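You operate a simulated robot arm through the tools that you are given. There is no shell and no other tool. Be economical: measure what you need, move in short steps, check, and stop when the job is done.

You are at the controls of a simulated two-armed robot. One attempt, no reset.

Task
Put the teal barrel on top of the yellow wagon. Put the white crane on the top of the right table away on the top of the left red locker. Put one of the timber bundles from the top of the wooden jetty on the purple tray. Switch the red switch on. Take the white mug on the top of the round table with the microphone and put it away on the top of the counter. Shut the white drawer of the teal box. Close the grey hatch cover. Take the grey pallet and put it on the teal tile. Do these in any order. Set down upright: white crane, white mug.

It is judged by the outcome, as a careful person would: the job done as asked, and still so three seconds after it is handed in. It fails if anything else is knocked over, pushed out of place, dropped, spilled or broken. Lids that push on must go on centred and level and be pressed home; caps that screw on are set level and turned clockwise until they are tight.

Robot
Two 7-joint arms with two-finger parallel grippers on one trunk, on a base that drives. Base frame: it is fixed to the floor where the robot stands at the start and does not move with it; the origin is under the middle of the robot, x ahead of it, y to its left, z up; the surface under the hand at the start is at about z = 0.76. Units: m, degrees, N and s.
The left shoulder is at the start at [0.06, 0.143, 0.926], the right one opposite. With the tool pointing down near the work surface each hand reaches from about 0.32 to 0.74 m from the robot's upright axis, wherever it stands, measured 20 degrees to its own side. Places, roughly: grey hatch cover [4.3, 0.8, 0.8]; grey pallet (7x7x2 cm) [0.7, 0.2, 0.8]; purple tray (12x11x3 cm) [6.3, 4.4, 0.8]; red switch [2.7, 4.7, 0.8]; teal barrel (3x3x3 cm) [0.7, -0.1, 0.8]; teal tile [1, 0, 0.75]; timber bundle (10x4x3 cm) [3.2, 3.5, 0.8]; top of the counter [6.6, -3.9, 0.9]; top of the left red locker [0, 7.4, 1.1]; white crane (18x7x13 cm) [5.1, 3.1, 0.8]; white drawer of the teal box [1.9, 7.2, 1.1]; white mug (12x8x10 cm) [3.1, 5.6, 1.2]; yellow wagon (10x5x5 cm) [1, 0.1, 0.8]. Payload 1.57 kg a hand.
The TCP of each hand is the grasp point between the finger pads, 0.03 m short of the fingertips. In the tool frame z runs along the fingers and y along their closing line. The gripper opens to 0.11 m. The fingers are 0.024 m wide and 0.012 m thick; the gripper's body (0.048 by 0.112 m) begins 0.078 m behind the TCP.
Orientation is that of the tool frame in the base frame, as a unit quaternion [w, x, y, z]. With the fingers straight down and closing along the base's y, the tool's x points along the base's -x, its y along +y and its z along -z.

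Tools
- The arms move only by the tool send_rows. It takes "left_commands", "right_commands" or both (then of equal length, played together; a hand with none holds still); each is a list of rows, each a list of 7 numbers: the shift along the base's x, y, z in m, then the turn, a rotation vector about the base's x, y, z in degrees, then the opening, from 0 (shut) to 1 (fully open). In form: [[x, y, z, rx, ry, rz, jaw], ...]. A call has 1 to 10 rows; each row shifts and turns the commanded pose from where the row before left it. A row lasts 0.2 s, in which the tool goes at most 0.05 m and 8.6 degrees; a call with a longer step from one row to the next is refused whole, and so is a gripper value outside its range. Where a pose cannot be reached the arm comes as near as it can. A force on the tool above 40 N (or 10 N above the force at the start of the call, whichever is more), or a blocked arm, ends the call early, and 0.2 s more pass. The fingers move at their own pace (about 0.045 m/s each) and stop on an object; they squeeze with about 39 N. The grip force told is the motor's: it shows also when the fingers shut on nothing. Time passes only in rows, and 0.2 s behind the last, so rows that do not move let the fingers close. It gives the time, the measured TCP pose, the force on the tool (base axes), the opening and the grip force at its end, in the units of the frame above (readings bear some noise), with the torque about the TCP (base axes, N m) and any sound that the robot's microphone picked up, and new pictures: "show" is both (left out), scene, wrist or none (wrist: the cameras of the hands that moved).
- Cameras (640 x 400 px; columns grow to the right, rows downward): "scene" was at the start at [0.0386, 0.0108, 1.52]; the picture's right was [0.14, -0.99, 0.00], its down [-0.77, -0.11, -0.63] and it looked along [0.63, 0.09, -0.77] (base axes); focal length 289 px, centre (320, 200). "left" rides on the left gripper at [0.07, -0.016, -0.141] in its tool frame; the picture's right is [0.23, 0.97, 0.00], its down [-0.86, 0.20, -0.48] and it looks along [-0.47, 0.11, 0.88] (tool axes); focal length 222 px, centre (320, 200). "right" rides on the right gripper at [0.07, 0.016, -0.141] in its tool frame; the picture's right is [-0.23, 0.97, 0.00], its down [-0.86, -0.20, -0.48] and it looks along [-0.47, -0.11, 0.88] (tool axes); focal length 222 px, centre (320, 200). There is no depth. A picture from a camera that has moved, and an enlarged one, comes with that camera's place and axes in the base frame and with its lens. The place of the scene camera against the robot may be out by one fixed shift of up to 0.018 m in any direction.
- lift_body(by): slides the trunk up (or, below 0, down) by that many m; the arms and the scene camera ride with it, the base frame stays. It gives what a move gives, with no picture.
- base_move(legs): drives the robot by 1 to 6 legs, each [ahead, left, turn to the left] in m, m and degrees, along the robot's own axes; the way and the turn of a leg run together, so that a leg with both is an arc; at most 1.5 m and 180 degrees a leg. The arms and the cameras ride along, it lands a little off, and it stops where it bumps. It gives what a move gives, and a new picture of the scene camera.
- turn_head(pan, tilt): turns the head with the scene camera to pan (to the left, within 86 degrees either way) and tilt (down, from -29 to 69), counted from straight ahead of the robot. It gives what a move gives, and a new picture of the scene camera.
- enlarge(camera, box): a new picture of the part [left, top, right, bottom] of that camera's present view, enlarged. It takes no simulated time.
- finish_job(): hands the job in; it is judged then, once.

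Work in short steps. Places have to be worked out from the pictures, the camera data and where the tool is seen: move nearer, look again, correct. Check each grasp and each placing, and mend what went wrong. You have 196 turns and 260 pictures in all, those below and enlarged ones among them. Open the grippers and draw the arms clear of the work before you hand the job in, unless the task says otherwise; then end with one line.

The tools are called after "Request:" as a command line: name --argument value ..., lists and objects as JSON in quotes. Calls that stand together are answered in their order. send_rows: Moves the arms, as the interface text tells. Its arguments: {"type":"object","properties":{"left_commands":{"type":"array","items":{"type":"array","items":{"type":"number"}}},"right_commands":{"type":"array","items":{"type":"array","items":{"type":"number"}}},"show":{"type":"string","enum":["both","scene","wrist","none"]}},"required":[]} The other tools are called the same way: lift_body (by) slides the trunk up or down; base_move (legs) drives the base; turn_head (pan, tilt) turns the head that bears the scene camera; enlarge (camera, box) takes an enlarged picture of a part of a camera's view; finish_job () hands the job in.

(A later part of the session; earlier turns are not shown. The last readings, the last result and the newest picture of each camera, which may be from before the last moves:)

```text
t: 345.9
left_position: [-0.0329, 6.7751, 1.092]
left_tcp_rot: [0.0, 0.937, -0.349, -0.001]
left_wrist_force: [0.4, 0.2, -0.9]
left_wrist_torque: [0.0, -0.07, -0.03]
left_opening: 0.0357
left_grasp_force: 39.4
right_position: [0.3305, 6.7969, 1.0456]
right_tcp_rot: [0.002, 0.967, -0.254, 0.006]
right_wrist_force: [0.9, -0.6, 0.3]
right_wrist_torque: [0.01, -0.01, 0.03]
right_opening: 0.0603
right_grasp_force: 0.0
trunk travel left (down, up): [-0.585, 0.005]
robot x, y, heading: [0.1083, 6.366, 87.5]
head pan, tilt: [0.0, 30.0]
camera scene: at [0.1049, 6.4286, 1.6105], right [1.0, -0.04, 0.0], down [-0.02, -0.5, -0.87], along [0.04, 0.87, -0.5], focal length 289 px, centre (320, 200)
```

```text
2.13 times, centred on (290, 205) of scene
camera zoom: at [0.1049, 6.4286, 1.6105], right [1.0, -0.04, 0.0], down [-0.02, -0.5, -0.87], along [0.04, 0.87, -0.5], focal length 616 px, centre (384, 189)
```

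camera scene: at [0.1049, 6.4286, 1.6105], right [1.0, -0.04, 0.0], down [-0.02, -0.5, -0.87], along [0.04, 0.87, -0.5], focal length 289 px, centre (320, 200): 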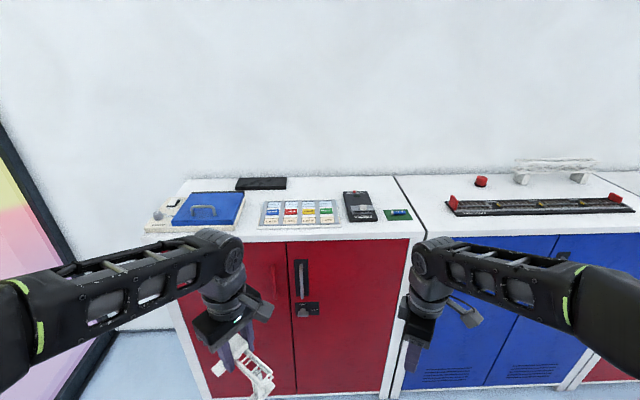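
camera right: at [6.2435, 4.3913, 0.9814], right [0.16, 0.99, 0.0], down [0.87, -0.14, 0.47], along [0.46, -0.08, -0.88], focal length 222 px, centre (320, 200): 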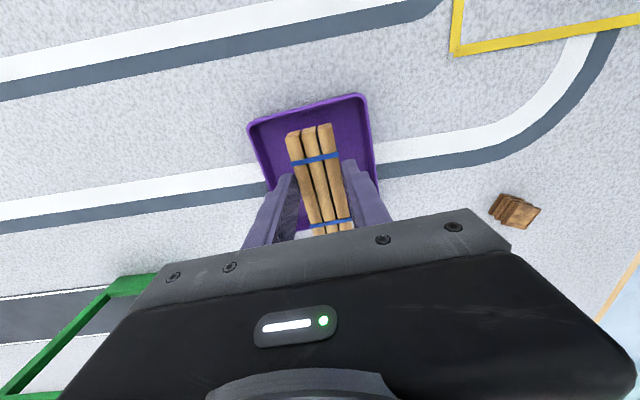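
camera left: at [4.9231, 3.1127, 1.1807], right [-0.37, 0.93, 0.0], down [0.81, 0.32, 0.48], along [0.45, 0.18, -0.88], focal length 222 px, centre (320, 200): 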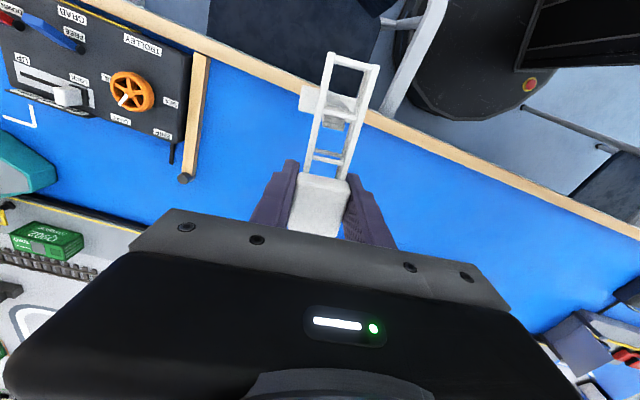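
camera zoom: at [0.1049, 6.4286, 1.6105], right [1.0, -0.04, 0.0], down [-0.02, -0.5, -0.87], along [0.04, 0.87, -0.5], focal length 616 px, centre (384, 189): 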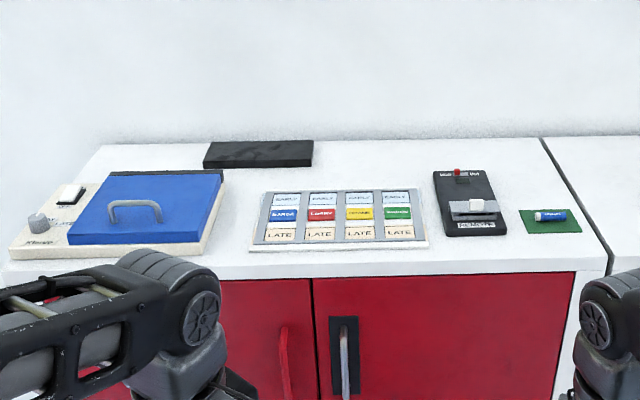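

Free spot on the left locker: right part behind the green card (x≈0.36–0.48, y≈7.32–7.6), fitting the crane with its beam along y. I need the left hand high (feet above z 1.06) and the left shoulder close, so first raise both hands, pulling the left in slightly.

Request:
send_rows --left_commands '[[0, -0.02, 0.04, 0, 0, 0, 0.1], [0, -0.02, 0.04, 0, 0, 0, 0.1], [0, -0.02, 0.04, 0, 0, 0, 0.1], [0, 0, 0.01, 0, 0, 0, 0.1]]' --right_commands '[[0, -0.02, 0.02, 0, 0, 0, 0.5], [0, -0.02, 0.02, 0, 0, 0, 0.5], [0, -0.02, 0.02, 0, 0, 0, 0.5], [0, 0, 0.01, 0, 0, 0, 0.5]]' --show "none"

Request:
base_move --legs '[[0, 0, -42], [0.33, 0.0, 0]]'

Request:
turn_head --pan 35 --tilt 40

```text
t: 346.9
left_position: [-0.0406, 6.7281, 1.1738]
left_tcp_rot: [-0.003, 0.937, -0.349, 0.0]
left_wrist_force: [0.0, -0.7, -2.4]
left_wrist_torque: [0.02, 0.02, 0.0]
left_opening: 0.0355
left_grasp_force: 38.8
left hand out of reach, approached as far as the arm can: row 2, 3, 4
right_position: [0.3311, 6.7356, 1.1171]
right_tcp_rot: [0.003, 0.967, -0.253, 0.006]
right_wrist_force: [0.8, 0.2, -1.0]
right_wrist_torque: [0.01, 0.01, -0.01]
right_opening: 0.0548
right_grasp_force: 0.0
trunk travel left (down, up): [-0.585, 0.005]
robot x, y, heading: [0.1063, 6.3701, 87.4]
head pan, tilt: [0.0, 30.0]
```

```text
t: 351.0
left_position: [0.4618, 6.9582, 1.1733]
left_tcp_rot: [-0.003, 0.749, -0.663, 0.001]
left_wrist_force: [0.1, 1.0, -0.3]
left_wrist_torque: [-0.02, 0.04, 0.0]
left_opening: 0.0357
left_grasp_force: 39.0
right_position: [0.7425, 6.7131, 1.1156]
right_tcp_rot: [0.003, 0.81, -0.586, 0.004]
right_wrist_force: [0.3, 1.0, -1.0]
right_wrist_torque: [-0.04, 0.02, -0.02]
right_opening: 0.0548
right_grasp_force: 0.1
trunk travel left (down, up): [-0.585, 0.005]
robot x, y, heading: [0.328, 6.5937, 45.2]
head pan, tilt: [0.0, 30.0]
camera scene: at [0.3667, 6.6342, 1.6104], right [0.71, -0.7, 0.0], down [-0.35, -0.36, -0.87], along [0.61, 0.61, -0.5], focal length 289 px, centre (320, 200)
```

scene: 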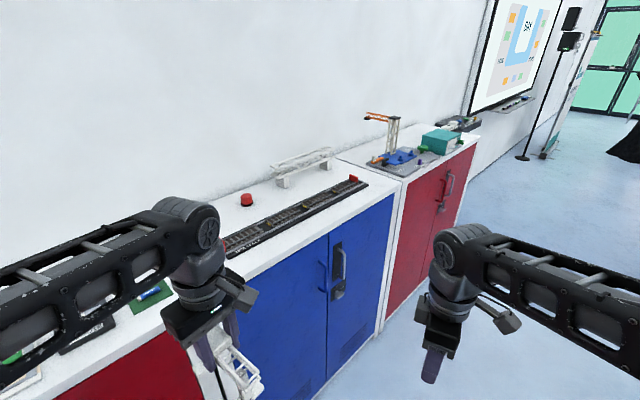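

```text
t: 352.0
left_position: [0.4616, 6.9593, 1.1746]
left_tcp_rot: [-0.003, 0.749, -0.663, 0.001]
left_wrist_force: [0.2, 0.2, -2.1]
left_wrist_torque: [0.01, 0.03, 0.02]
left_opening: 0.0353
left_grasp_force: 39.2
right_position: [0.742, 6.7126, 1.1161]
right_tcp_rot: [0.004, 0.811, -0.586, 0.005]
right_wrist_force: [-0.4, 0.6, -0.7]
right_wrist_torque: [0.01, 0.0, -0.02]
right_opening: 0.0548
right_grasp_force: 0.1
trunk travel left (down, up): [-0.585, 0.005]
robot x, y, heading: [0.3301, 6.5873, 45.2]
head pan, tilt: [35.0, 40.0]
camera scene: at [0.3166, 6.6528, 1.5951], right [0.99, -0.17, 0.0], down [-0.11, -0.63, -0.77], along [0.13, 0.76, -0.64], focal length 289 px, centre (320, 200)
```

scene: 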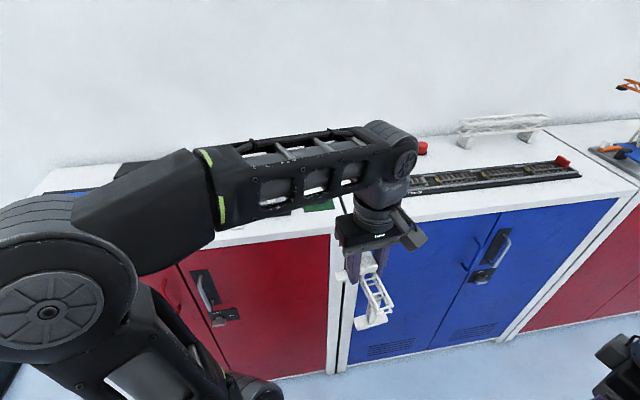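

Request:
enlarge --camera "scene" --box '[220, 150, 460, 300]'

Request:
enlarge --camera "left" --box '[0, 0, 640, 400]'

```text
2.67 times, centred on (340, 225) of scene
camera zoom: at [0.3166, 6.6528, 1.5951], right [0.99, -0.17, 0.0], down [-0.11, -0.63, -0.77], along [0.13, 0.76, -0.64], focal length 771 px, centre (267, 133)
```

zoom: 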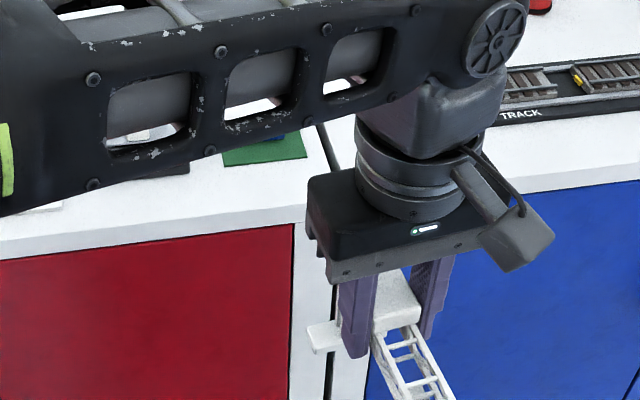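

```text
1.00 times, centred on (320, 200) of left (not enlarged: the box is as wide or as high as the picture)
camera zoom: at [0.4864, 6.8913, 1.3148], right [-0.94, -0.34, -0.01], down [-0.3, 0.82, 0.48], along [-0.16, 0.45, -0.88], focal length 222 px, centre (320, 200)
```

zoom: 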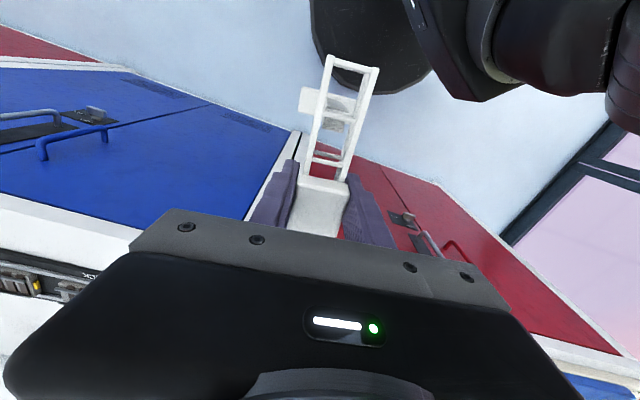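

Test how high the left hand can go here (need maximum foot clearance).

Request:
send_rows --left_commands '[[0, 0, 0.02, 0, 0, 0, 0.1], [0, 0.04, 0.01, 0, 0, -6, 0.1]]' --show "none"

```text
t: 352.6
left_position: [0.4745, 6.9968, 1.1854]
left_tcp_rot: [-0.002, 0.712, -0.702, 0.002]
left_wrist_force: [0.4, -0.3, -1.4]
left_wrist_torque: [-0.06, 0.02, 0.0]
left_opening: 0.0354
left_grasp_force: 39.0
left hand out of reach, approached as far as the arm can: row 1, 2
right_position: [0.742, 6.7145, 1.1157]
right_tcp_rot: [0.005, 0.81, -0.586, 0.005]
right_wrist_force: [0.2, -0.5, 0.2]
right_wrist_torque: [-0.03, -0.02, 0.0]
right_opening: 0.0551
right_grasp_force: 0.1
trunk travel left (down, up): [-0.585, 0.005]
robot x, y, heading: [0.3334, 6.5865, 45.4]
head pan, tilt: [35.0, 40.0]
```

Now 1.185 is reached (feet ≈1.08). Shift the hand −x relative to me, then drive right and forward so the crane enters over the free lane at x≈0.55.

Request:
send_rows --left_commands '[[-0.035, 0, 0.0, 0, 0, 0, 0.1], [-0.035, 0, 0.0, 0, 0, 0, 0.1], [-0.035, 0, 0.0, 0, 0, 0, 0.1], [-0.035, 0, 0.0, 0, 0, 0, 0.1]]' --show "none"

Request:
base_move --legs '[[0.155, -0.155, 0]]'

Request:
turn_head --pan 45 --tilt 35

```text
t: 353.6
left_position: [0.3469, 6.9978, 1.172]
left_tcp_rot: [-0.002, 0.712, -0.702, 0.001]
left_wrist_force: [0.4, -0.4, -1.8]
left_wrist_torque: [0.05, -0.01, -0.02]
left_opening: 0.0357
left_grasp_force: 39.3
left hand out of reach, approached as far as the arm can: row 2, 4
right_position: [0.7422, 6.7118, 1.1161]
right_tcp_rot: [0.005, 0.811, -0.586, 0.005]
right_wrist_force: [0.6, -0.5, 0.1]
right_wrist_torque: [0.03, 0.02, 0.02]
right_opening: 0.0548
right_grasp_force: 0.0
trunk travel left (down, up): [-0.585, 0.005]
robot x, y, heading: [0.3287, 6.5917, 45.5]
head pan, tilt: [35.0, 40.0]
```

```text
t: 355.2
left_position: [0.569, 6.9966, 1.1724]
left_tcp_rot: [-0.002, 0.711, -0.704, 0.001]
left_wrist_force: [0.2, -0.4, -1.5]
left_wrist_torque: [0.01, 0.01, -0.01]
left_opening: 0.0354
left_grasp_force: 39.1
right_position: [0.9636, 6.7094, 1.1157]
right_tcp_rot: [0.004, 0.809, -0.588, 0.004]
right_wrist_force: [-0.2, -0.2, -0.4]
right_wrist_torque: [0.0, 0.06, -0.06]
right_opening: 0.0551
right_grasp_force: 0.2
trunk travel left (down, up): [-0.585, 0.005]
robot x, y, heading: [0.5478, 6.5907, 45.2]
head pan, tilt: [35.0, 40.0]
camera scene: at [0.5373, 6.6517, 1.5951], right [0.98, -0.17, 0.0], down [-0.11, -0.63, -0.77], along [0.13, 0.75, -0.64], focal length 289 px, centre (320, 200)
```

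scene: 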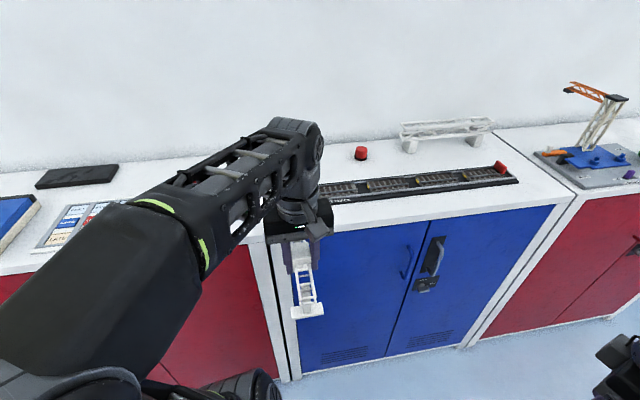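

```text
t: 356.0
left_position: [0.5688, 6.9969, 1.1733]
left_tcp_rot: [-0.002, 0.711, -0.703, 0.001]
left_wrist_force: [-0.4, -0.3, -1.6]
left_wrist_torque: [0.01, 0.01, -0.01]
left_opening: 0.0356
left_grasp_force: 39.7
right_position: [0.9618, 6.7076, 1.1168]
right_tcp_rot: [0.005, 0.809, -0.588, 0.005]
right_wrist_force: [-0.8, -0.3, -0.3]
right_wrist_torque: [0.02, 0.02, 0.0]
right_opening: 0.0549
right_grasp_force: 0.1
trunk travel left (down, up): [-0.585, 0.005]
robot x, y, heading: [0.5499, 6.59, 45.0]
head pan, tilt: [45.0, 35.0]
camera scene: at [0.5207, 6.656, 1.6026], right [1.0, 0.0, 0.0], down [0.0, -0.57, -0.82], along [0.0, 0.82, -0.57], focal length 289 px, centre (320, 200)
```

scene: 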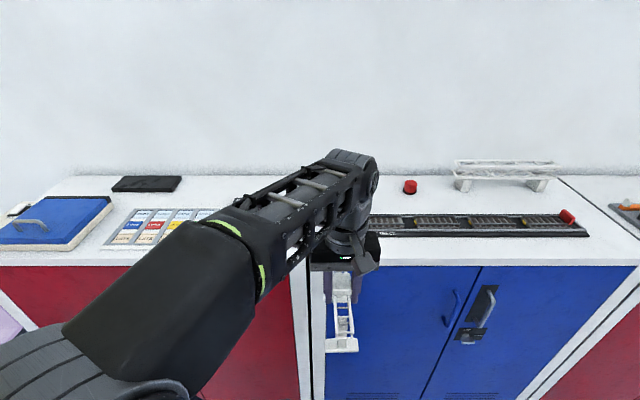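

Raise as high as possible, then drive forward (+y) 0.2 m carefully.

Request:
send_rows --left_commands '[[0.01, 0.02, 0.015, 0, 0, 0, 0.1], [0, 0.02, 0.01, 0, 0, 0, 0.1], [0, 0, 0.01, 0, 0, 0, 0.1]]' --show "none"

Request:
enlarge --camera "scene" --box '[260, 200, 420, 380]'

```text
t: 356.8
left_position: [0.5797, 7.024, 1.1795]
left_tcp_rot: [-0.002, 0.711, -0.703, 0.002]
left_wrist_force: [-0.1, -0.3, -2.4]
left_wrist_torque: [0.0, -0.01, -0.01]
left_opening: 0.0357
left_grasp_force: 39.5
left hand out of reach, approached as far as the arm can: row 1, 2, 3
right_position: [0.9619, 6.7085, 1.1167]
right_tcp_rot: [0.004, 0.809, -0.587, 0.004]
right_wrist_force: [0.5, -0.7, -0.6]
right_wrist_torque: [0.03, -0.02, -0.01]
right_opening: 0.055
right_grasp_force: 0.0
trunk travel left (down, up): [-0.585, 0.005]
robot x, y, heading: [0.5504, 6.5907, 44.9]
head pan, tilt: [45.0, 35.0]
```

```text
2.22 times, centred on (340, 290) of scene
camera zoom: at [0.5211, 6.6562, 1.6027], right [1.0, 0.0, 0.0], down [0.0, -0.57, -0.82], along [0.0, 0.82, -0.57], focal length 642 px, centre (276, 0)
```

zoom: 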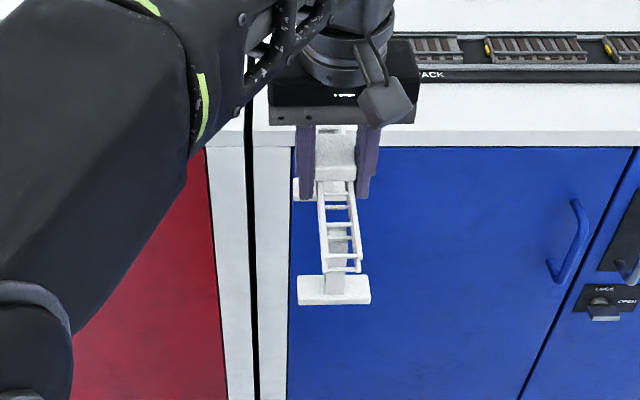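

Height limit improves with extension. Drive forward 0.17 m in +y, then extend the arm further while raising.

Request:
base_move --legs '[[0.12, 0.12, 0]]'

Request:
enlarge --camera "left" --box '[0, 0, 640, 400]'

```text
t: 358.2
left_position: [0.5777, 7.1913, 1.1791]
left_tcp_rot: [-0.002, 0.711, -0.703, 0.001]
left_wrist_force: [0.6, -0.4, -0.9]
left_wrist_torque: [-0.03, -0.02, 0.05]
left_opening: 0.0355
left_grasp_force: 38.9
right_position: [0.9613, 6.8755, 1.1159]
right_tcp_rot: [0.004, 0.809, -0.588, 0.005]
right_wrist_force: [0.2, 0.0, -0.5]
right_wrist_torque: [0.0, -0.02, -0.03]
right_opening: 0.0549
right_grasp_force: 0.1
trunk travel left (down, up): [-0.585, 0.005]
robot x, y, heading: [0.5486, 6.7547, 44.9]
head pan, tilt: [45.0, 35.0]
camera scene: at [0.5203, 6.8233, 1.6026], right [1.0, 0.0, 0.0], down [0.0, -0.57, -0.82], along [0.0, 0.82, -0.57], focal length 289 px, centre (320, 200)
```

scene: 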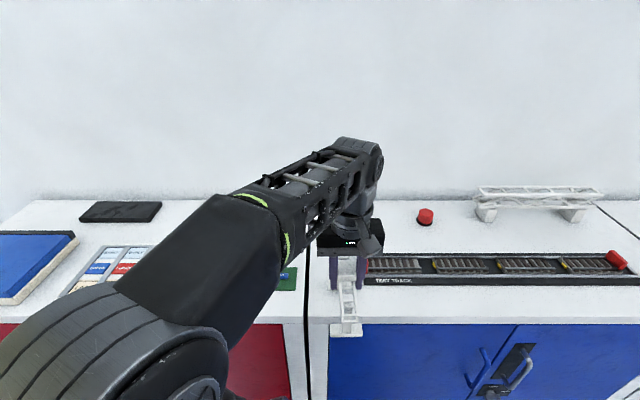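

```text
1.00 times, centred on (320, 200) of left (not enlarged: the box is as wide or as high as the picture)
camera zoom: at [0.5952, 7.1216, 1.3199], right [-0.97, -0.24, -0.01], down [-0.21, 0.85, 0.48], along [-0.11, 0.47, -0.88], focal length 222 px, centre (320, 200)
```

zoom: 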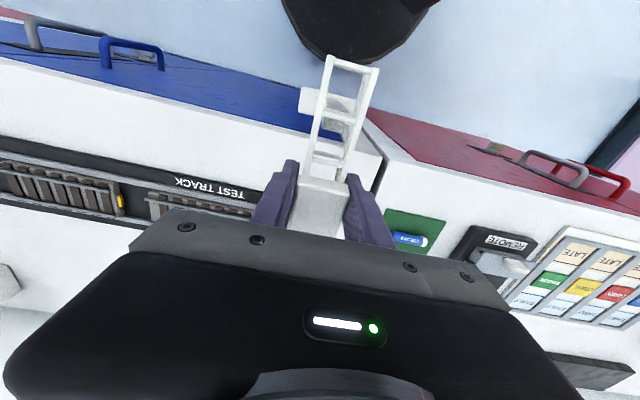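

Free zone on the red locker: x 0.345–0.495 behind the card (card y 7.25–7.32). Shift the hand −x 2 cm, then drive 8 cm more in +y.

Request:
send_rows --left_commands '[[-0.02, 0.01, 0.005, 0, 0, 0, 0.1]]' --show "none"

Request:
base_move --legs '[[0.057, 0.057, 0]]'

```text
t: 358.6
left_position: [0.5588, 7.2016, 1.1797]
left_tcp_rot: [-0.002, 0.712, -0.703, 0.001]
left_wrist_force: [0.4, -0.9, -2.0]
left_wrist_torque: [-0.03, -0.05, 0.01]
left_opening: 0.0355
left_grasp_force: 38.9
left hand out of reach, approached as far as the arm can: row 1
right_position: [0.9607, 6.875, 1.1172]
right_tcp_rot: [0.004, 0.809, -0.588, 0.004]
right_wrist_force: [-0.8, 0.5, 0.0]
right_wrist_torque: [0.0, 0.01, -0.02]
right_opening: 0.0549
right_grasp_force: 0.1
trunk travel left (down, up): [-0.585, 0.005]
robot x, y, heading: [0.5493, 6.7578, 45.3]
head pan, tilt: [45.0, 35.0]
```

```text
t: 359.7
left_position: [0.5613, 7.2836, 1.1808]
left_tcp_rot: [-0.002, 0.71, -0.704, 0.001]
left_wrist_force: [0.9, -0.3, -1.7]
left_wrist_torque: [-0.04, -0.02, 0.02]
left_opening: 0.0356
left_grasp_force: 39.4
right_position: [0.9609, 6.9573, 1.1158]
right_tcp_rot: [0.004, 0.808, -0.589, 0.005]
right_wrist_force: [0.1, -0.4, 0.7]
right_wrist_torque: [-0.02, 0.01, -0.03]
right_opening: 0.0551
right_grasp_force: 0.1
trunk travel left (down, up): [-0.585, 0.005]
robot x, y, heading: [0.5489, 6.8353, 44.7]
head pan, tilt: [45.0, 35.0]
camera scene: at [0.5206, 6.9048, 1.6026], right [1.0, 0.0, 0.0], down [0.0, -0.57, -0.82], along [0.0, 0.82, -0.57], focal length 289 px, centre (320, 200)
```

scene: 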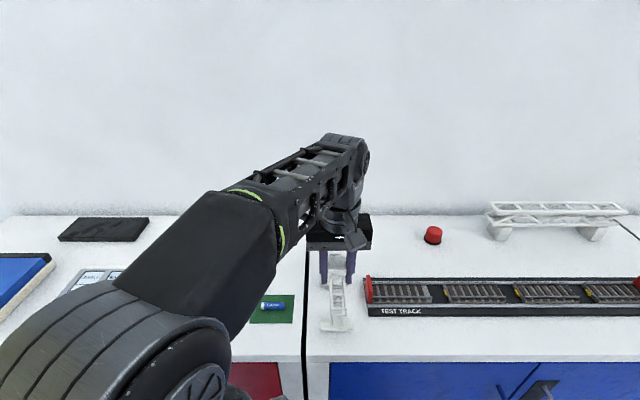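

Extend the hand +y to ≈7.41 keeping max height, in small steps.

Request:
send_rows --left_commands '[[-0.005, 0.032, 0.004, 0, 0, 0, 0.1], [-0.005, 0.032, 0.004, 0, 0, 0, 0.1], [-0.005, 0.032, 0, 0, 0, 0, 0.1], [-0.005, 0.032, 0, 0, 0, 0, 0.1]]' --show "both"

Request:
enlarge --camera "scene" --box '[240, 200, 400, 350]'

```text
t: 360.7
left_position: [0.5428, 7.4111, 1.1827]
left_tcp_rot: [-0.006, 0.71, -0.704, 0.001]
left_wrist_force: [0.3, 0.2, -2.4]
left_wrist_torque: [-0.02, -0.03, -0.05]
left_opening: 0.0356
left_grasp_force: 39.3
left hand out of reach, approached as far as the arm can: row 3
right_position: [0.962, 6.956, 1.1166]
right_tcp_rot: [0.004, 0.808, -0.589, 0.004]
right_wrist_force: [-1.1, 0.3, 0.3]
right_wrist_torque: [0.0, 0.04, -0.02]
right_opening: 0.055
right_grasp_force: 0.1
trunk travel left (down, up): [-0.585, 0.005]
robot x, y, heading: [0.5495, 6.8368, 44.9]
head pan, tilt: [45.0, 35.0]
camera scene: at [0.5214, 6.9036, 1.6026], right [1.0, 0.0, 0.0], down [0.0, -0.57, -0.82], along [0.0, 0.82, -0.57], focal length 289 px, centre (320, 200)
camera left: at [0.5588, 7.3414, 1.3231], right [-0.97, -0.24, -0.01], down [-0.21, 0.85, 0.48], along [-0.11, 0.47, -0.87], focal length 222 px, centre (320, 200)
```

scene: 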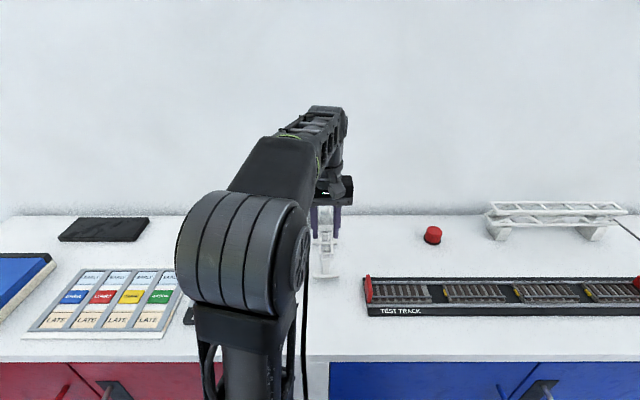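
left: 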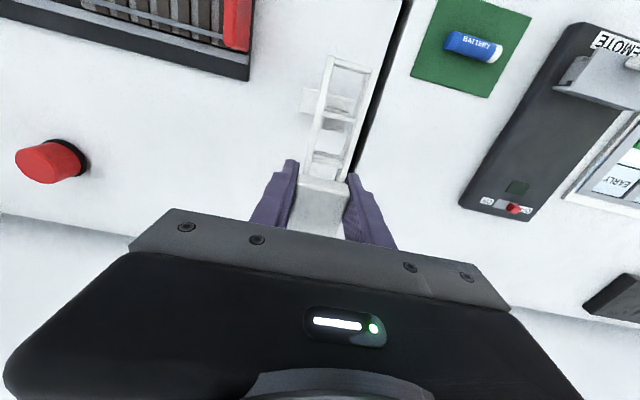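

```text
2.67 times, centred on (320, 275) of scene
camera zoom: at [0.5214, 6.9036, 1.6026], right [1.0, 0.0, 0.0], down [0.0, -0.57, -0.82], along [0.0, 0.82, -0.57], focal length 771 px, centre (320, 0)
```

zoom: 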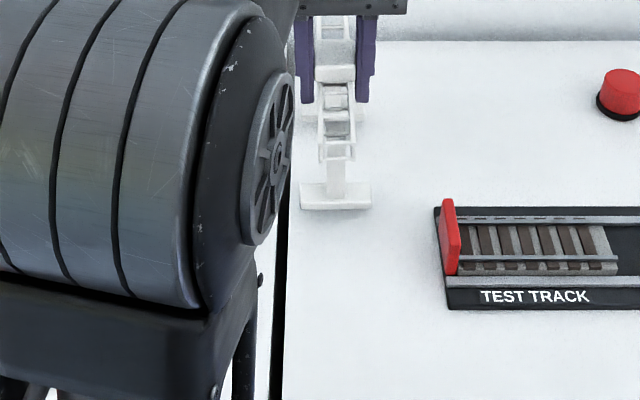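

Now slide −x by 0.12 m to x≈0.42, between remote and locker edge, behind the card.

Request:
send_rows --left_commands '[[-0.03, 0, 0, 0, 0, 0, 0.1], [-0.03, 0, 0, 0, 0, 0, 0.1], [-0.03, 0.002, 0, 0, 0, 0, 0.1], [-0.032, 0.002, 0, 0, 0, 0, 0.1]]' --show "both"

Request:
enlarge --camera "left" --box '[160, 0, 480, 220]'

```text
t: 361.7
left_position: [0.4213, 7.4174, 1.1779]
left_tcp_rot: [-0.002, 0.71, -0.704, 0.001]
left_wrist_force: [0.0, -0.4, -1.2]
left_wrist_torque: [0.02, -0.05, -0.01]
left_opening: 0.0355
left_grasp_force: 38.8
left hand out of reach, approached as far as the arm can: row 3
right_position: [0.9611, 6.9557, 1.1168]
right_tcp_rot: [0.004, 0.808, -0.589, 0.005]
right_wrist_force: [-0.3, 0.4, 0.0]
right_wrist_torque: [0.02, 0.01, 0.02]
right_opening: 0.0551
right_grasp_force: 0.0
trunk travel left (down, up): [-0.585, 0.005]
robot x, y, heading: [0.5498, 6.8341, 44.9]
head pan, tilt: [45.0, 35.0]
camera scene: at [0.5194, 6.9029, 1.6027], right [1.0, 0.0, 0.0], down [0.0, -0.57, -0.82], along [0.0, 0.82, -0.57], focal length 289 px, centre (320, 200)
camera left: at [0.4375, 7.348, 1.3187], right [-0.97, -0.24, -0.01], down [-0.21, 0.85, 0.48], along [-0.11, 0.47, -0.88], focal length 222 px, centre (320, 200)
```

scene: 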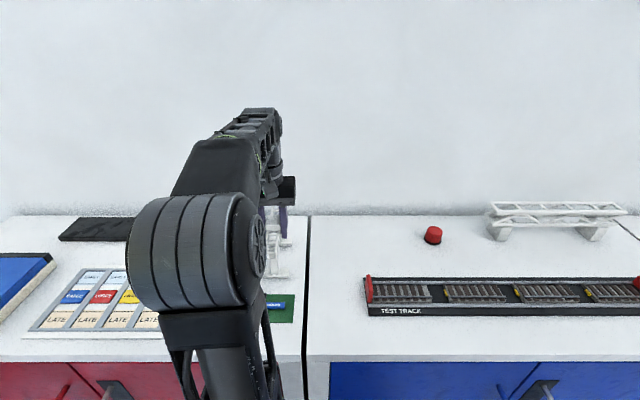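
left: 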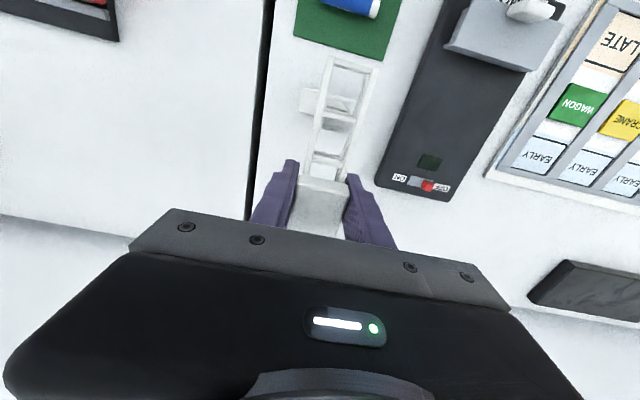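

```text
1.82 times, centred on (320, 110) of left
camera zoom: at [0.4375, 7.348, 1.3187], right [-0.97, -0.24, -0.01], down [-0.21, 0.85, 0.48], along [-0.11, 0.47, -0.88], focal length 404 px, centre (320, 364)
```

zoom: 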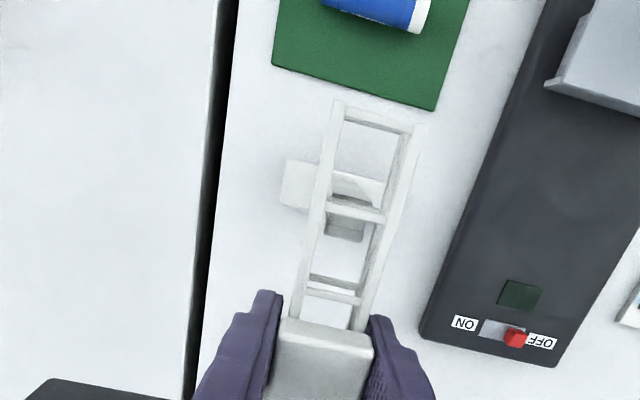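

Foot is clear of card, remote and the seam. Lower in small steps to contact.

Request:
send_rows --left_commands '[[0, 0, -0.005, 0, 0, 0, 0.1], [0, 0, -0.004, 0, 0, 0, 0.1], [0, 0, -0.003, 0, 0, 0, 0.1], [0, 0, -0.003, 0, 0, 0, 0.1]]' --show "none"

```text
t: 362.7
left_position: [0.4228, 7.4152, 1.1684]
left_tcp_rot: [-0.005, 0.71, -0.704, -0.002]
left_wrist_force: [0.5, 7.1, 27.1]
left_wrist_torque: [-0.89, 0.18, 0.0]
left_opening: 0.0357
left_grasp_force: 38.9
right_position: [0.9616, 6.9543, 1.1171]
right_tcp_rot: [0.004, 0.809, -0.588, 0.003]
right_wrist_force: [-0.3, 0.3, -0.2]
right_wrist_torque: [0.0, 0.0, 0.01]
right_opening: 0.055
right_grasp_force: 0.1
trunk travel left (down, up): [-0.585, 0.005]
robot x, y, heading: [0.547, 6.8339, 45.0]
head pan, tilt: [45.0, 35.0]
```

Contact (27 N). Ease up 4 mm and open.

Request:
send_rows --left_commands '[[0, 0, 0.003, 0, 0, 0, 0.1], [0, 0, 0.0, 0, 0, 0, 0.5], [0, 0, 0.0, 0, 0, 0, 0.5], [0, 0, 0.0, 0, 0, 0, 0.5]]' --show "wrist"

```text
t: 363.7
left_position: [0.422, 7.4165, 1.1688]
left_tcp_rot: [-0.002, 0.71, -0.704, 0.002]
left_wrist_force: [-0.5, 0.2, -0.1]
left_wrist_torque: [-0.01, 0.02, -0.03]
left_opening: 0.0551
left_grasp_force: 0.1
right_position: [0.9618, 6.9543, 1.1171]
right_tcp_rot: [0.004, 0.808, -0.589, 0.004]
right_wrist_force: [0.5, -0.4, 0.4]
right_wrist_torque: [-0.03, 0.01, -0.01]
right_opening: 0.0552
right_grasp_force: 0.0
trunk travel left (down, up): [-0.585, 0.005]
robot x, y, heading: [0.5497, 6.8361, 44.7]
head pan, tilt: [45.0, 35.0]
camera left: at [0.4395, 7.3475, 1.3089], right [-0.97, -0.24, -0.01], down [-0.21, 0.85, 0.48], along [-0.11, 0.47, -0.88], focal length 222 px, centre (320, 200)
```

left: 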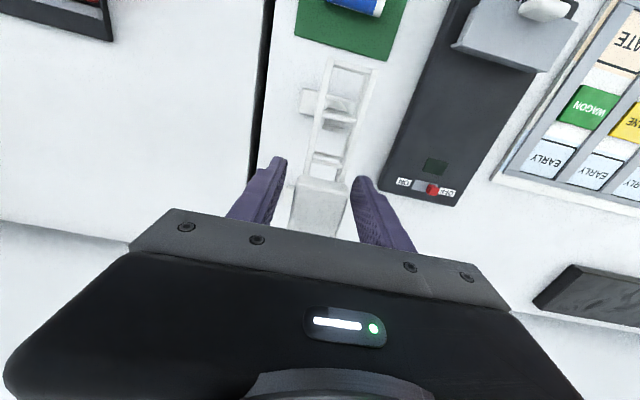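

Crane stands free. Its top is too high to lift over, so I'll open wider and slide the hand straight back (−y) along the beam.

Request:
send_rows --left_commands '[[0, 0, 0.003, 0, 0, 0, 0.8], [0, 0, 0.0, 0, 0, 0, 0.8], [0, -0.03, 0, 0, 0, 0, 0.8], [0, -0.03, 0, 0, 0, 0, 0.8]]' --show "wrist"

```text
t: 364.7
left_position: [0.4221, 7.3582, 1.1736]
left_tcp_rot: [-0.003, 0.71, -0.704, 0.001]
left_wrist_force: [0.0, -0.4, 0.5]
left_wrist_torque: [0.03, 0.0, -0.01]
left_opening: 0.0878
left_grasp_force: 0.0
right_position: [0.9616, 6.9552, 1.1163]
right_tcp_rot: [0.004, 0.808, -0.588, 0.004]
right_wrist_force: [0.5, -1.2, 0.0]
right_wrist_torque: [-0.01, -0.01, 0.0]
right_opening: 0.0552
right_grasp_force: 0.0
trunk travel left (down, up): [-0.585, 0.005]
robot x, y, heading: [0.5509, 6.8361, 44.8]
head pan, tilt: [45.0, 35.0]
camera left: at [0.4399, 7.2889, 1.3127], right [-0.97, -0.24, -0.01], down [-0.21, 0.85, 0.48], along [-0.11, 0.47, -0.88], focal length 222 px, centre (320, 200)
```

left: 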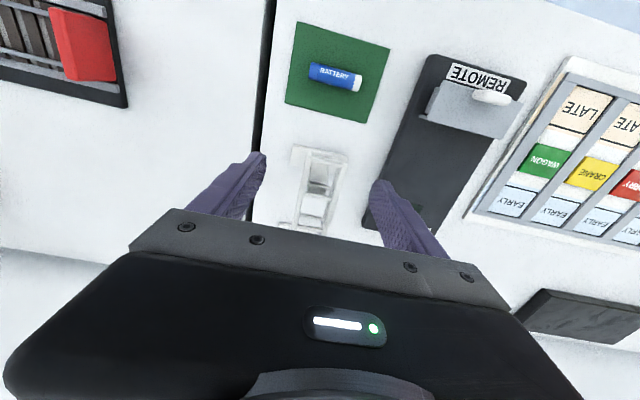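

The crane stays put. Continue straight back.

Request:
send_rows --left_commands '[[0, -0.035, 0, 0, 0, 0, 0.8], [0, -0.035, 0, 0, 0, 0, 0.8], [0, -0.035, 0, 0, 0, 0, 0.8], [0, -0.035, 0, 0, 0, 0, 0.8], [0, -0.03, 0, 0, 0, 0, 0.8]]' --show "both"

```text
t: 365.9
left_position: [0.4298, 7.2125, 1.1516]
left_tcp_rot: [-0.002, 0.71, -0.704, 0.001]
left_wrist_force: [0.1, 0.0, 0.0]
left_wrist_torque: [-0.04, 0.01, -0.01]
left_opening: 0.0881
left_grasp_force: 0.1
left hand out of reach, approached as far as the arm can: row 4, 5
right_position: [0.9616, 6.9555, 1.116]
right_tcp_rot: [0.005, 0.809, -0.588, 0.005]
right_wrist_force: [-0.3, -0.9, 0.1]
right_wrist_torque: [0.01, 0.04, -0.03]
right_opening: 0.055
right_grasp_force: 0.1
trunk travel left (down, up): [-0.585, 0.005]
robot x, y, heading: [0.5519, 6.8354, 44.9]
head pan, tilt: [45.0, 35.0]
camera scene: at [0.5214, 6.9024, 1.6027], right [1.0, 0.0, 0.0], down [0.0, -0.57, -0.82], along [0.0, 0.82, -0.57], focal length 289 px, centre (320, 200)
camera left: at [0.4463, 7.1437, 1.2927], right [-0.97, -0.24, -0.01], down [-0.21, 0.85, 0.48], along [-0.11, 0.47, -0.88], focal length 222 px, centre (320, 200)
```

scene: 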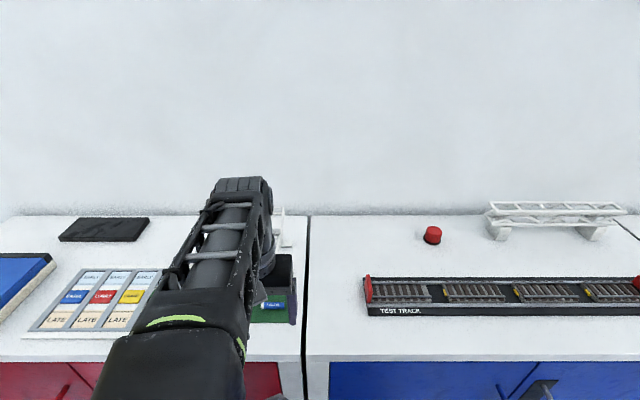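
left: 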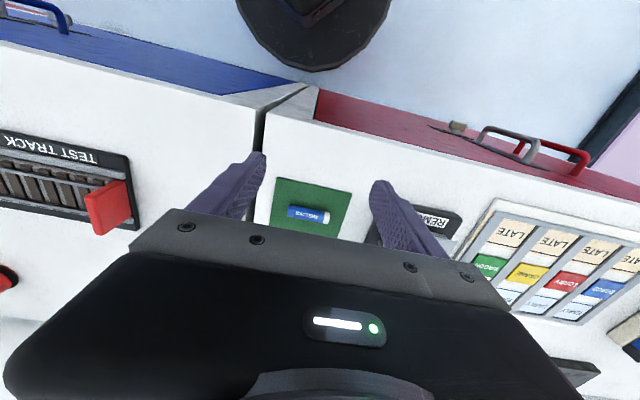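

Clear of the crane. Back away from the lockers and verify it.

Request:
base_move --legs '[[-0.25, -0.25, 0]]'

Request:
enlarge --camera "scene" --box '[160, 130, 400, 280]'

```text
t: 368.1
left_position: [0.4274, 6.861, 1.1521]
left_tcp_rot: [-0.004, 0.713, -0.701, 0.001]
left_wrist_force: [-0.8, 0.5, 0.6]
left_wrist_torque: [0.03, 0.01, 0.0]
left_opening: 0.0879
left_grasp_force: 0.0
right_position: [0.9611, 6.6066, 1.116]
right_tcp_rot: [0.004, 0.81, -0.586, 0.004]
right_wrist_force: [-0.2, -0.3, -0.1]
right_wrist_torque: [0.01, 0.02, -0.02]
right_opening: 0.0552
right_grasp_force: 0.1
trunk travel left (down, up): [-0.585, 0.005]
robot x, y, heading: [0.5515, 6.486, 45.4]
head pan, tilt: [45.0, 35.0]
camera scene: at [0.5213, 6.5508, 1.6027], right [1.0, 0.01, 0.0], down [0.0, -0.57, -0.82], along [0.0, 0.82, -0.57], focal length 289 px, centre (320, 200)
```

scene: 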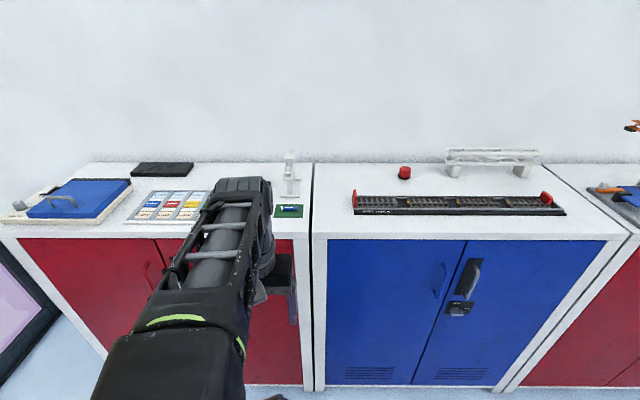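

```text
2.67 times, centred on (280, 205) of scene
camera zoom: at [0.5213, 6.5508, 1.6027], right [1.0, 0.01, 0.0], down [0.0, -0.57, -0.82], along [0.0, 0.82, -0.57], focal length 771 px, centre (427, 187)
```

zoom: 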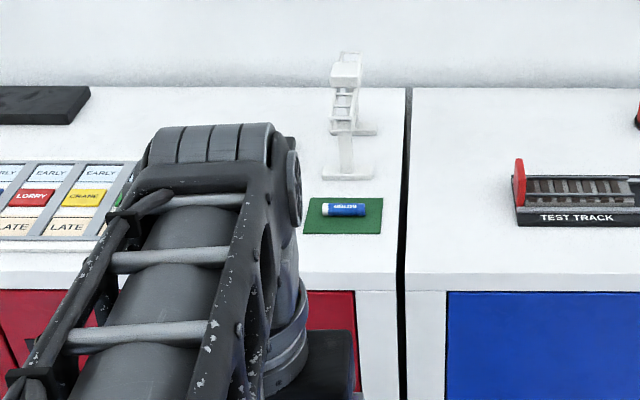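

The crane stands upright on the left red locker. Now the mug: drive along y≈6.6 to the +x side of the round table and face −x.

Request:
base_move --legs '[[0, 0, -45.4], [0, 0.1, 0], [1.3, 0, 0], [1.3, 0, 0], [1.1, 0, 0]]'

Request:
base_move --legs '[[0, 0, 179], [0, 0.95, 0]]'

Request:
turn_head --pan 0 --tilt 25

```text
t: 389.0
left_position: [4.4595, 6.8993, 1.1522]
left_tcp_rot: [0.002, -0.388, 0.922, -0.002]
left_wrist_force: [-0.2, 1.0, 0.6]
left_wrist_torque: [-0.01, 0.02, 0.0]
left_opening: 0.0881
left_grasp_force: 0.0
right_position: [4.6555, 6.34, 1.1166]
right_tcp_rot: [-0.005, -0.522, 0.853, -0.002]
right_wrist_force: [0.0, 0.2, -0.3]
right_wrist_torque: [-0.02, 0.03, 0.02]
right_opening: 0.055
right_grasp_force: 0.1
trunk travel left (down, up): [-0.585, 0.005]
robot x, y, heading: [4.2773, 6.5502, -0.0]
head pan, tilt: [45.0, 35.0]
camera scene: at [4.3035, 6.6093, 1.6027], right [0.71, -0.71, 0.0], down [-0.41, -0.41, -0.82], along [0.58, 0.58, -0.57], focal length 289 px, centre (320, 200)
```

scene: 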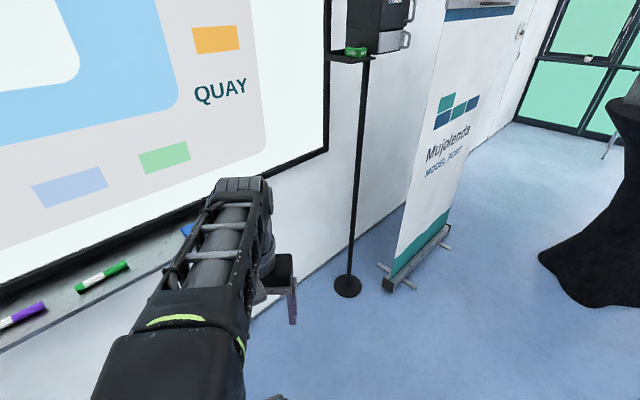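

```text
t: 401.2
left_position: [4.0294, 5.2621, 1.1516]
left_tcp_rot: [-0.002, 0.932, 0.362, -0.001]
left_wrist_force: [0.1, 0.1, 1.0]
left_wrist_torque: [0.03, 0.0, 0.01]
left_opening: 0.0879
left_grasp_force: 0.1
right_position: [3.8659, 5.8305, 1.1173]
right_tcp_rot: [-0.003, 0.867, 0.498, 0.006]
right_wrist_force: [1.0, -0.2, 0.5]
right_wrist_torque: [0.02, 0.0, 0.0]
right_opening: 0.0552
right_grasp_force: 0.1
trunk travel left (down, up): [-0.585, 0.005]
robot x, y, heading: [4.2303, 5.6047, 176.6]
head pan, tilt: [45.0, 35.0]
camera scene: at [4.1876, 5.5438, 1.6026], right [-0.67, 0.75, 0.0], down [0.43, 0.38, -0.82], along [-0.61, -0.55, -0.57], focal length 289 px, centre (320, 200)
```

scene: 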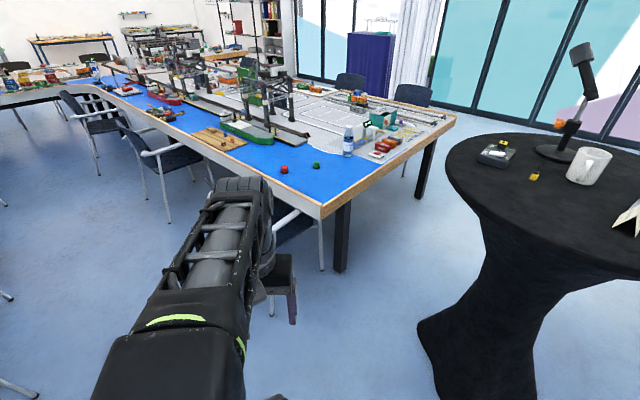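

```text
t: 402.3
left_position: [4.0292, 5.262, 1.1523]
left_tcp_rot: [-0.002, 0.932, 0.362, -0.003]
left_wrist_force: [-0.1, 0.9, -1.2]
left_wrist_torque: [-0.05, 0.01, 0.03]
left_opening: 0.0879
left_grasp_force: 0.1
right_position: [3.8659, 5.832, 1.1162]
right_tcp_rot: [-0.002, 0.867, 0.498, 0.005]
right_wrist_force: [-0.1, 0.4, -1.2]
right_wrist_torque: [-0.02, 0.03, -0.01]
right_opening: 0.0553
right_grasp_force: 0.1
trunk travel left (down, up): [-0.585, 0.005]
robot x, y, heading: [4.2315, 5.6071, 176.8]
head pan, tilt: [0.0, 25.0]
camera scene: at [4.1613, 5.6081, 1.6184], right [0.06, 1.0, 0.0], down [0.42, -0.02, -0.91], along [-0.9, 0.05, -0.42], focal length 289 px, centre (320, 200)
```

scene: 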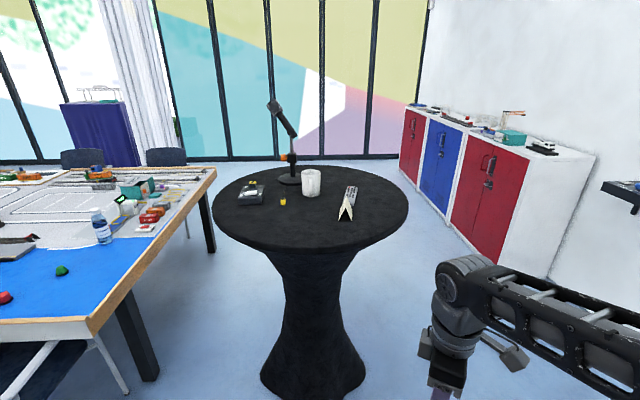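

Request:
enlarge --camera "scene" --box '[210, 90, 410, 250]'

```text
2.50 times, centred on (310, 170) of scene
camera zoom: at [4.1613, 5.6081, 1.6184], right [0.06, 1.0, 0.0], down [0.42, -0.02, -0.91], along [-0.9, 0.05, -0.42], focal length 722 px, centre (345, 275)
```

zoom: 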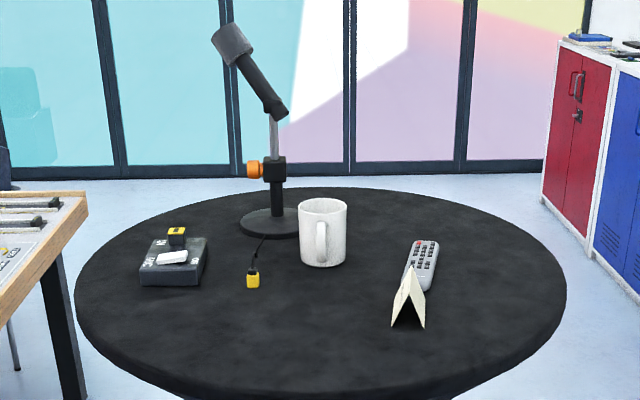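

Triangulating: mug base ≈[3.07, 5.63], table top z≈1.13, handle toward me (+x). I'll use the right hand tilted 40° forward, jaws closing along y. First orient the wrist: yaw −60°, then pitch +40°.

Request:
send_rows --right_commands '[[0, 0, 0, 0, 0, -7.5, 1], [0, 0, 0, 0, 0, -7.5, 1], [0, 0, 0, 0, 0, -7.5, 1], [0, 0, 0, 0, 0, -7.5, 1], [0, 0, 0, 0, 0, -7.5, 1], [0, 0, 0, 0, 0, -7.5, 1], [0, 0, 0, 0, 0, -7.5, 1], [0, 0, 0, 0, 0, -7.5, 1]]' --show "none"

Request:
send_rows --right_commands '[[0, -0.01, 0.015, 0, 8, 0, 1], [0, -0.01, 0.015, 0, 8, 0, 1], [0, -0.01, 0.015, 0, 8, 0, 1], [0, -0.01, 0.015, 0, 8, 0, 1], [0, -0.01, 0.02, 0, 8, 0, 1]]' --show "scene"

```text
t: 404.1
left_position: [4.0292, 5.2622, 1.1521]
left_tcp_rot: [-0.001, 0.932, 0.362, -0.002]
left_wrist_force: [-0.2, -0.5, -0.3]
left_wrist_torque: [0.04, 0.02, 0.0]
left_opening: 0.0878
left_grasp_force: 0.1
right_position: [3.8651, 5.8317, 1.1172]
right_tcp_rot: [0.001, 1.0, -0.003, 0.006]
right_wrist_force: [-0.9, -0.6, 0.4]
right_wrist_torque: [-0.02, -0.01, 0.0]
right_opening: 0.11
right_grasp_force: 0.0
trunk travel left (down, up): [-0.585, 0.005]
robot x, y, heading: [4.2334, 5.6033, 176.7]
head pan, tilt: [0.0, 25.0]
```

```text
t: 405.3
left_position: [4.0311, 5.2627, 1.1526]
left_tcp_rot: [-0.002, 0.932, 0.361, -0.002]
left_wrist_force: [0.1, -0.9, -1.1]
left_wrist_torque: [0.03, 0.04, 0.0]
left_opening: 0.088
left_grasp_force: 0.1
right_position: [3.8664, 5.7804, 1.198]
right_tcp_rot: [0.001, 0.941, -0.001, -0.339]
right_wrist_force: [-0.2, 0.3, 0.2]
right_wrist_torque: [0.02, 0.0, 0.04]
right_opening: 0.1102
right_grasp_force: 0.0
trunk travel left (down, up): [-0.585, 0.005]
robot x, y, heading: [4.2317, 5.6043, 176.8]
head pan, tilt: [0.0, 25.0]
camera scene: at [4.1624, 5.6079, 1.6185], right [0.06, 1.0, 0.0], down [0.42, -0.02, -0.91], along [-0.91, 0.05, -0.42], focal length 289 px, centre (320, 200)
```

scene: 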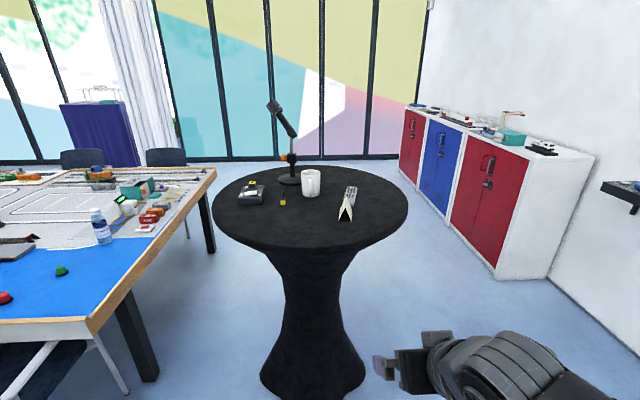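

Pitch reached. Drive to about (3.80, 5.50) facing −x with the hand just at the table edge.

Request:
base_move --legs '[[0, 0, 3], [0.42, 0.105, 0]]'

Request:
turn_head --pan -5 --tilt 30

Request:
enlarge --camera "right" --box '[0, 0, 640, 400]'

```text
t: 408.4
left_position: [3.6244, 5.1554, 1.1514]
left_tcp_rot: [-0.002, 0.925, 0.379, -0.001]
left_wrist_force: [-1.1, -0.3, 0.5]
left_wrist_torque: [0.02, -0.04, 0.01]
left_opening: 0.0879
left_grasp_force: 0.1
right_position: [3.4401, 5.6682, 1.1966]
right_tcp_rot: [0.008, 0.942, 0.017, -0.336]
right_wrist_force: [-0.3, 0.2, 0.3]
right_wrist_torque: [-0.02, -0.02, -0.01]
right_opening: 0.1101
right_grasp_force: 0.0
trunk travel left (down, up): [-0.585, 0.005]
robot x, y, heading: [3.8152, 5.5032, 179.3]
head pan, tilt: [0.0, 25.0]
camera scene: at [3.7423, 5.5062, 1.6184], right [0.02, 1.0, 0.0], down [0.42, -0.01, -0.91], along [-0.91, 0.02, -0.42], focal length 289 px, centre (320, 200)
```

scene: 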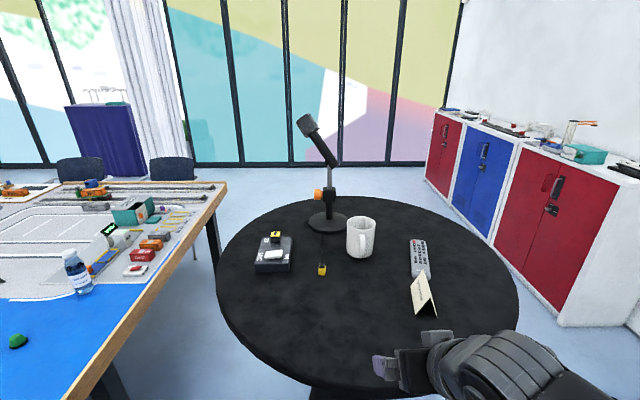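

```text
t: 409.0
left_position: [3.6244, 5.1567, 1.1521]
left_tcp_rot: [-0.002, 0.925, 0.38, -0.002]
left_wrist_force: [-0.1, 0.1, 0.4]
left_wrist_torque: [0.01, -0.01, -0.03]
left_opening: 0.088
left_grasp_force: 0.0
right_position: [3.4407, 5.6673, 1.1983]
right_tcp_rot: [0.007, 0.942, 0.017, -0.336]
right_wrist_force: [0.2, -0.1, 0.2]
right_wrist_torque: [0.01, -0.04, 0.02]
right_opening: 0.11
right_grasp_force: 0.1
trunk travel left (down, up): [-0.585, 0.005]
robot x, y, heading: [3.812, 5.5035, 179.4]
head pan, tilt: [-5.0, 30.0]
camera scene: at [3.7457, 5.5143, 1.6105], right [0.1, 0.99, 0.0], down [0.5, -0.05, -0.87], along [-0.86, 0.09, -0.5], focal length 289 px, centre (320, 200)
```

scene: 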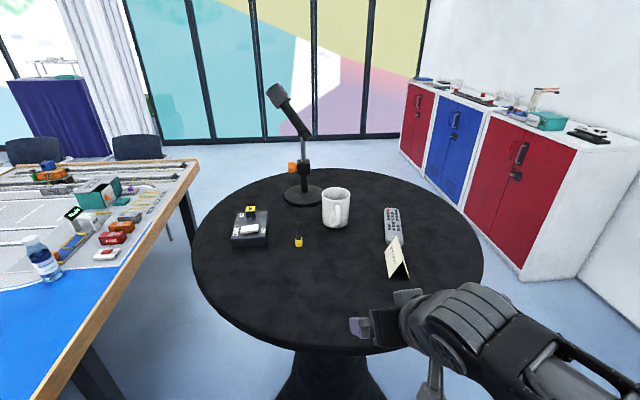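

```text
1.00 times, centred on (320, 200) of right (not enlarged: the box is as wide or as high as the picture)
camera zoom: at [3.5859, 5.6576, 1.262], right [-0.14, -0.98, 0.15], down [-0.37, 0.19, 0.91], along [-0.92, 0.07, -0.38], focal length 222 px, centre (320, 200)
```

zoom: 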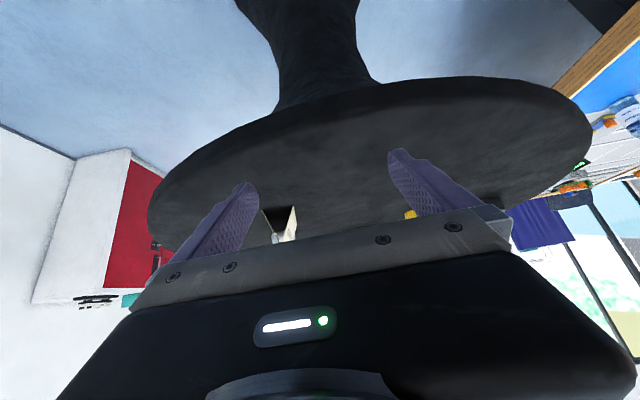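

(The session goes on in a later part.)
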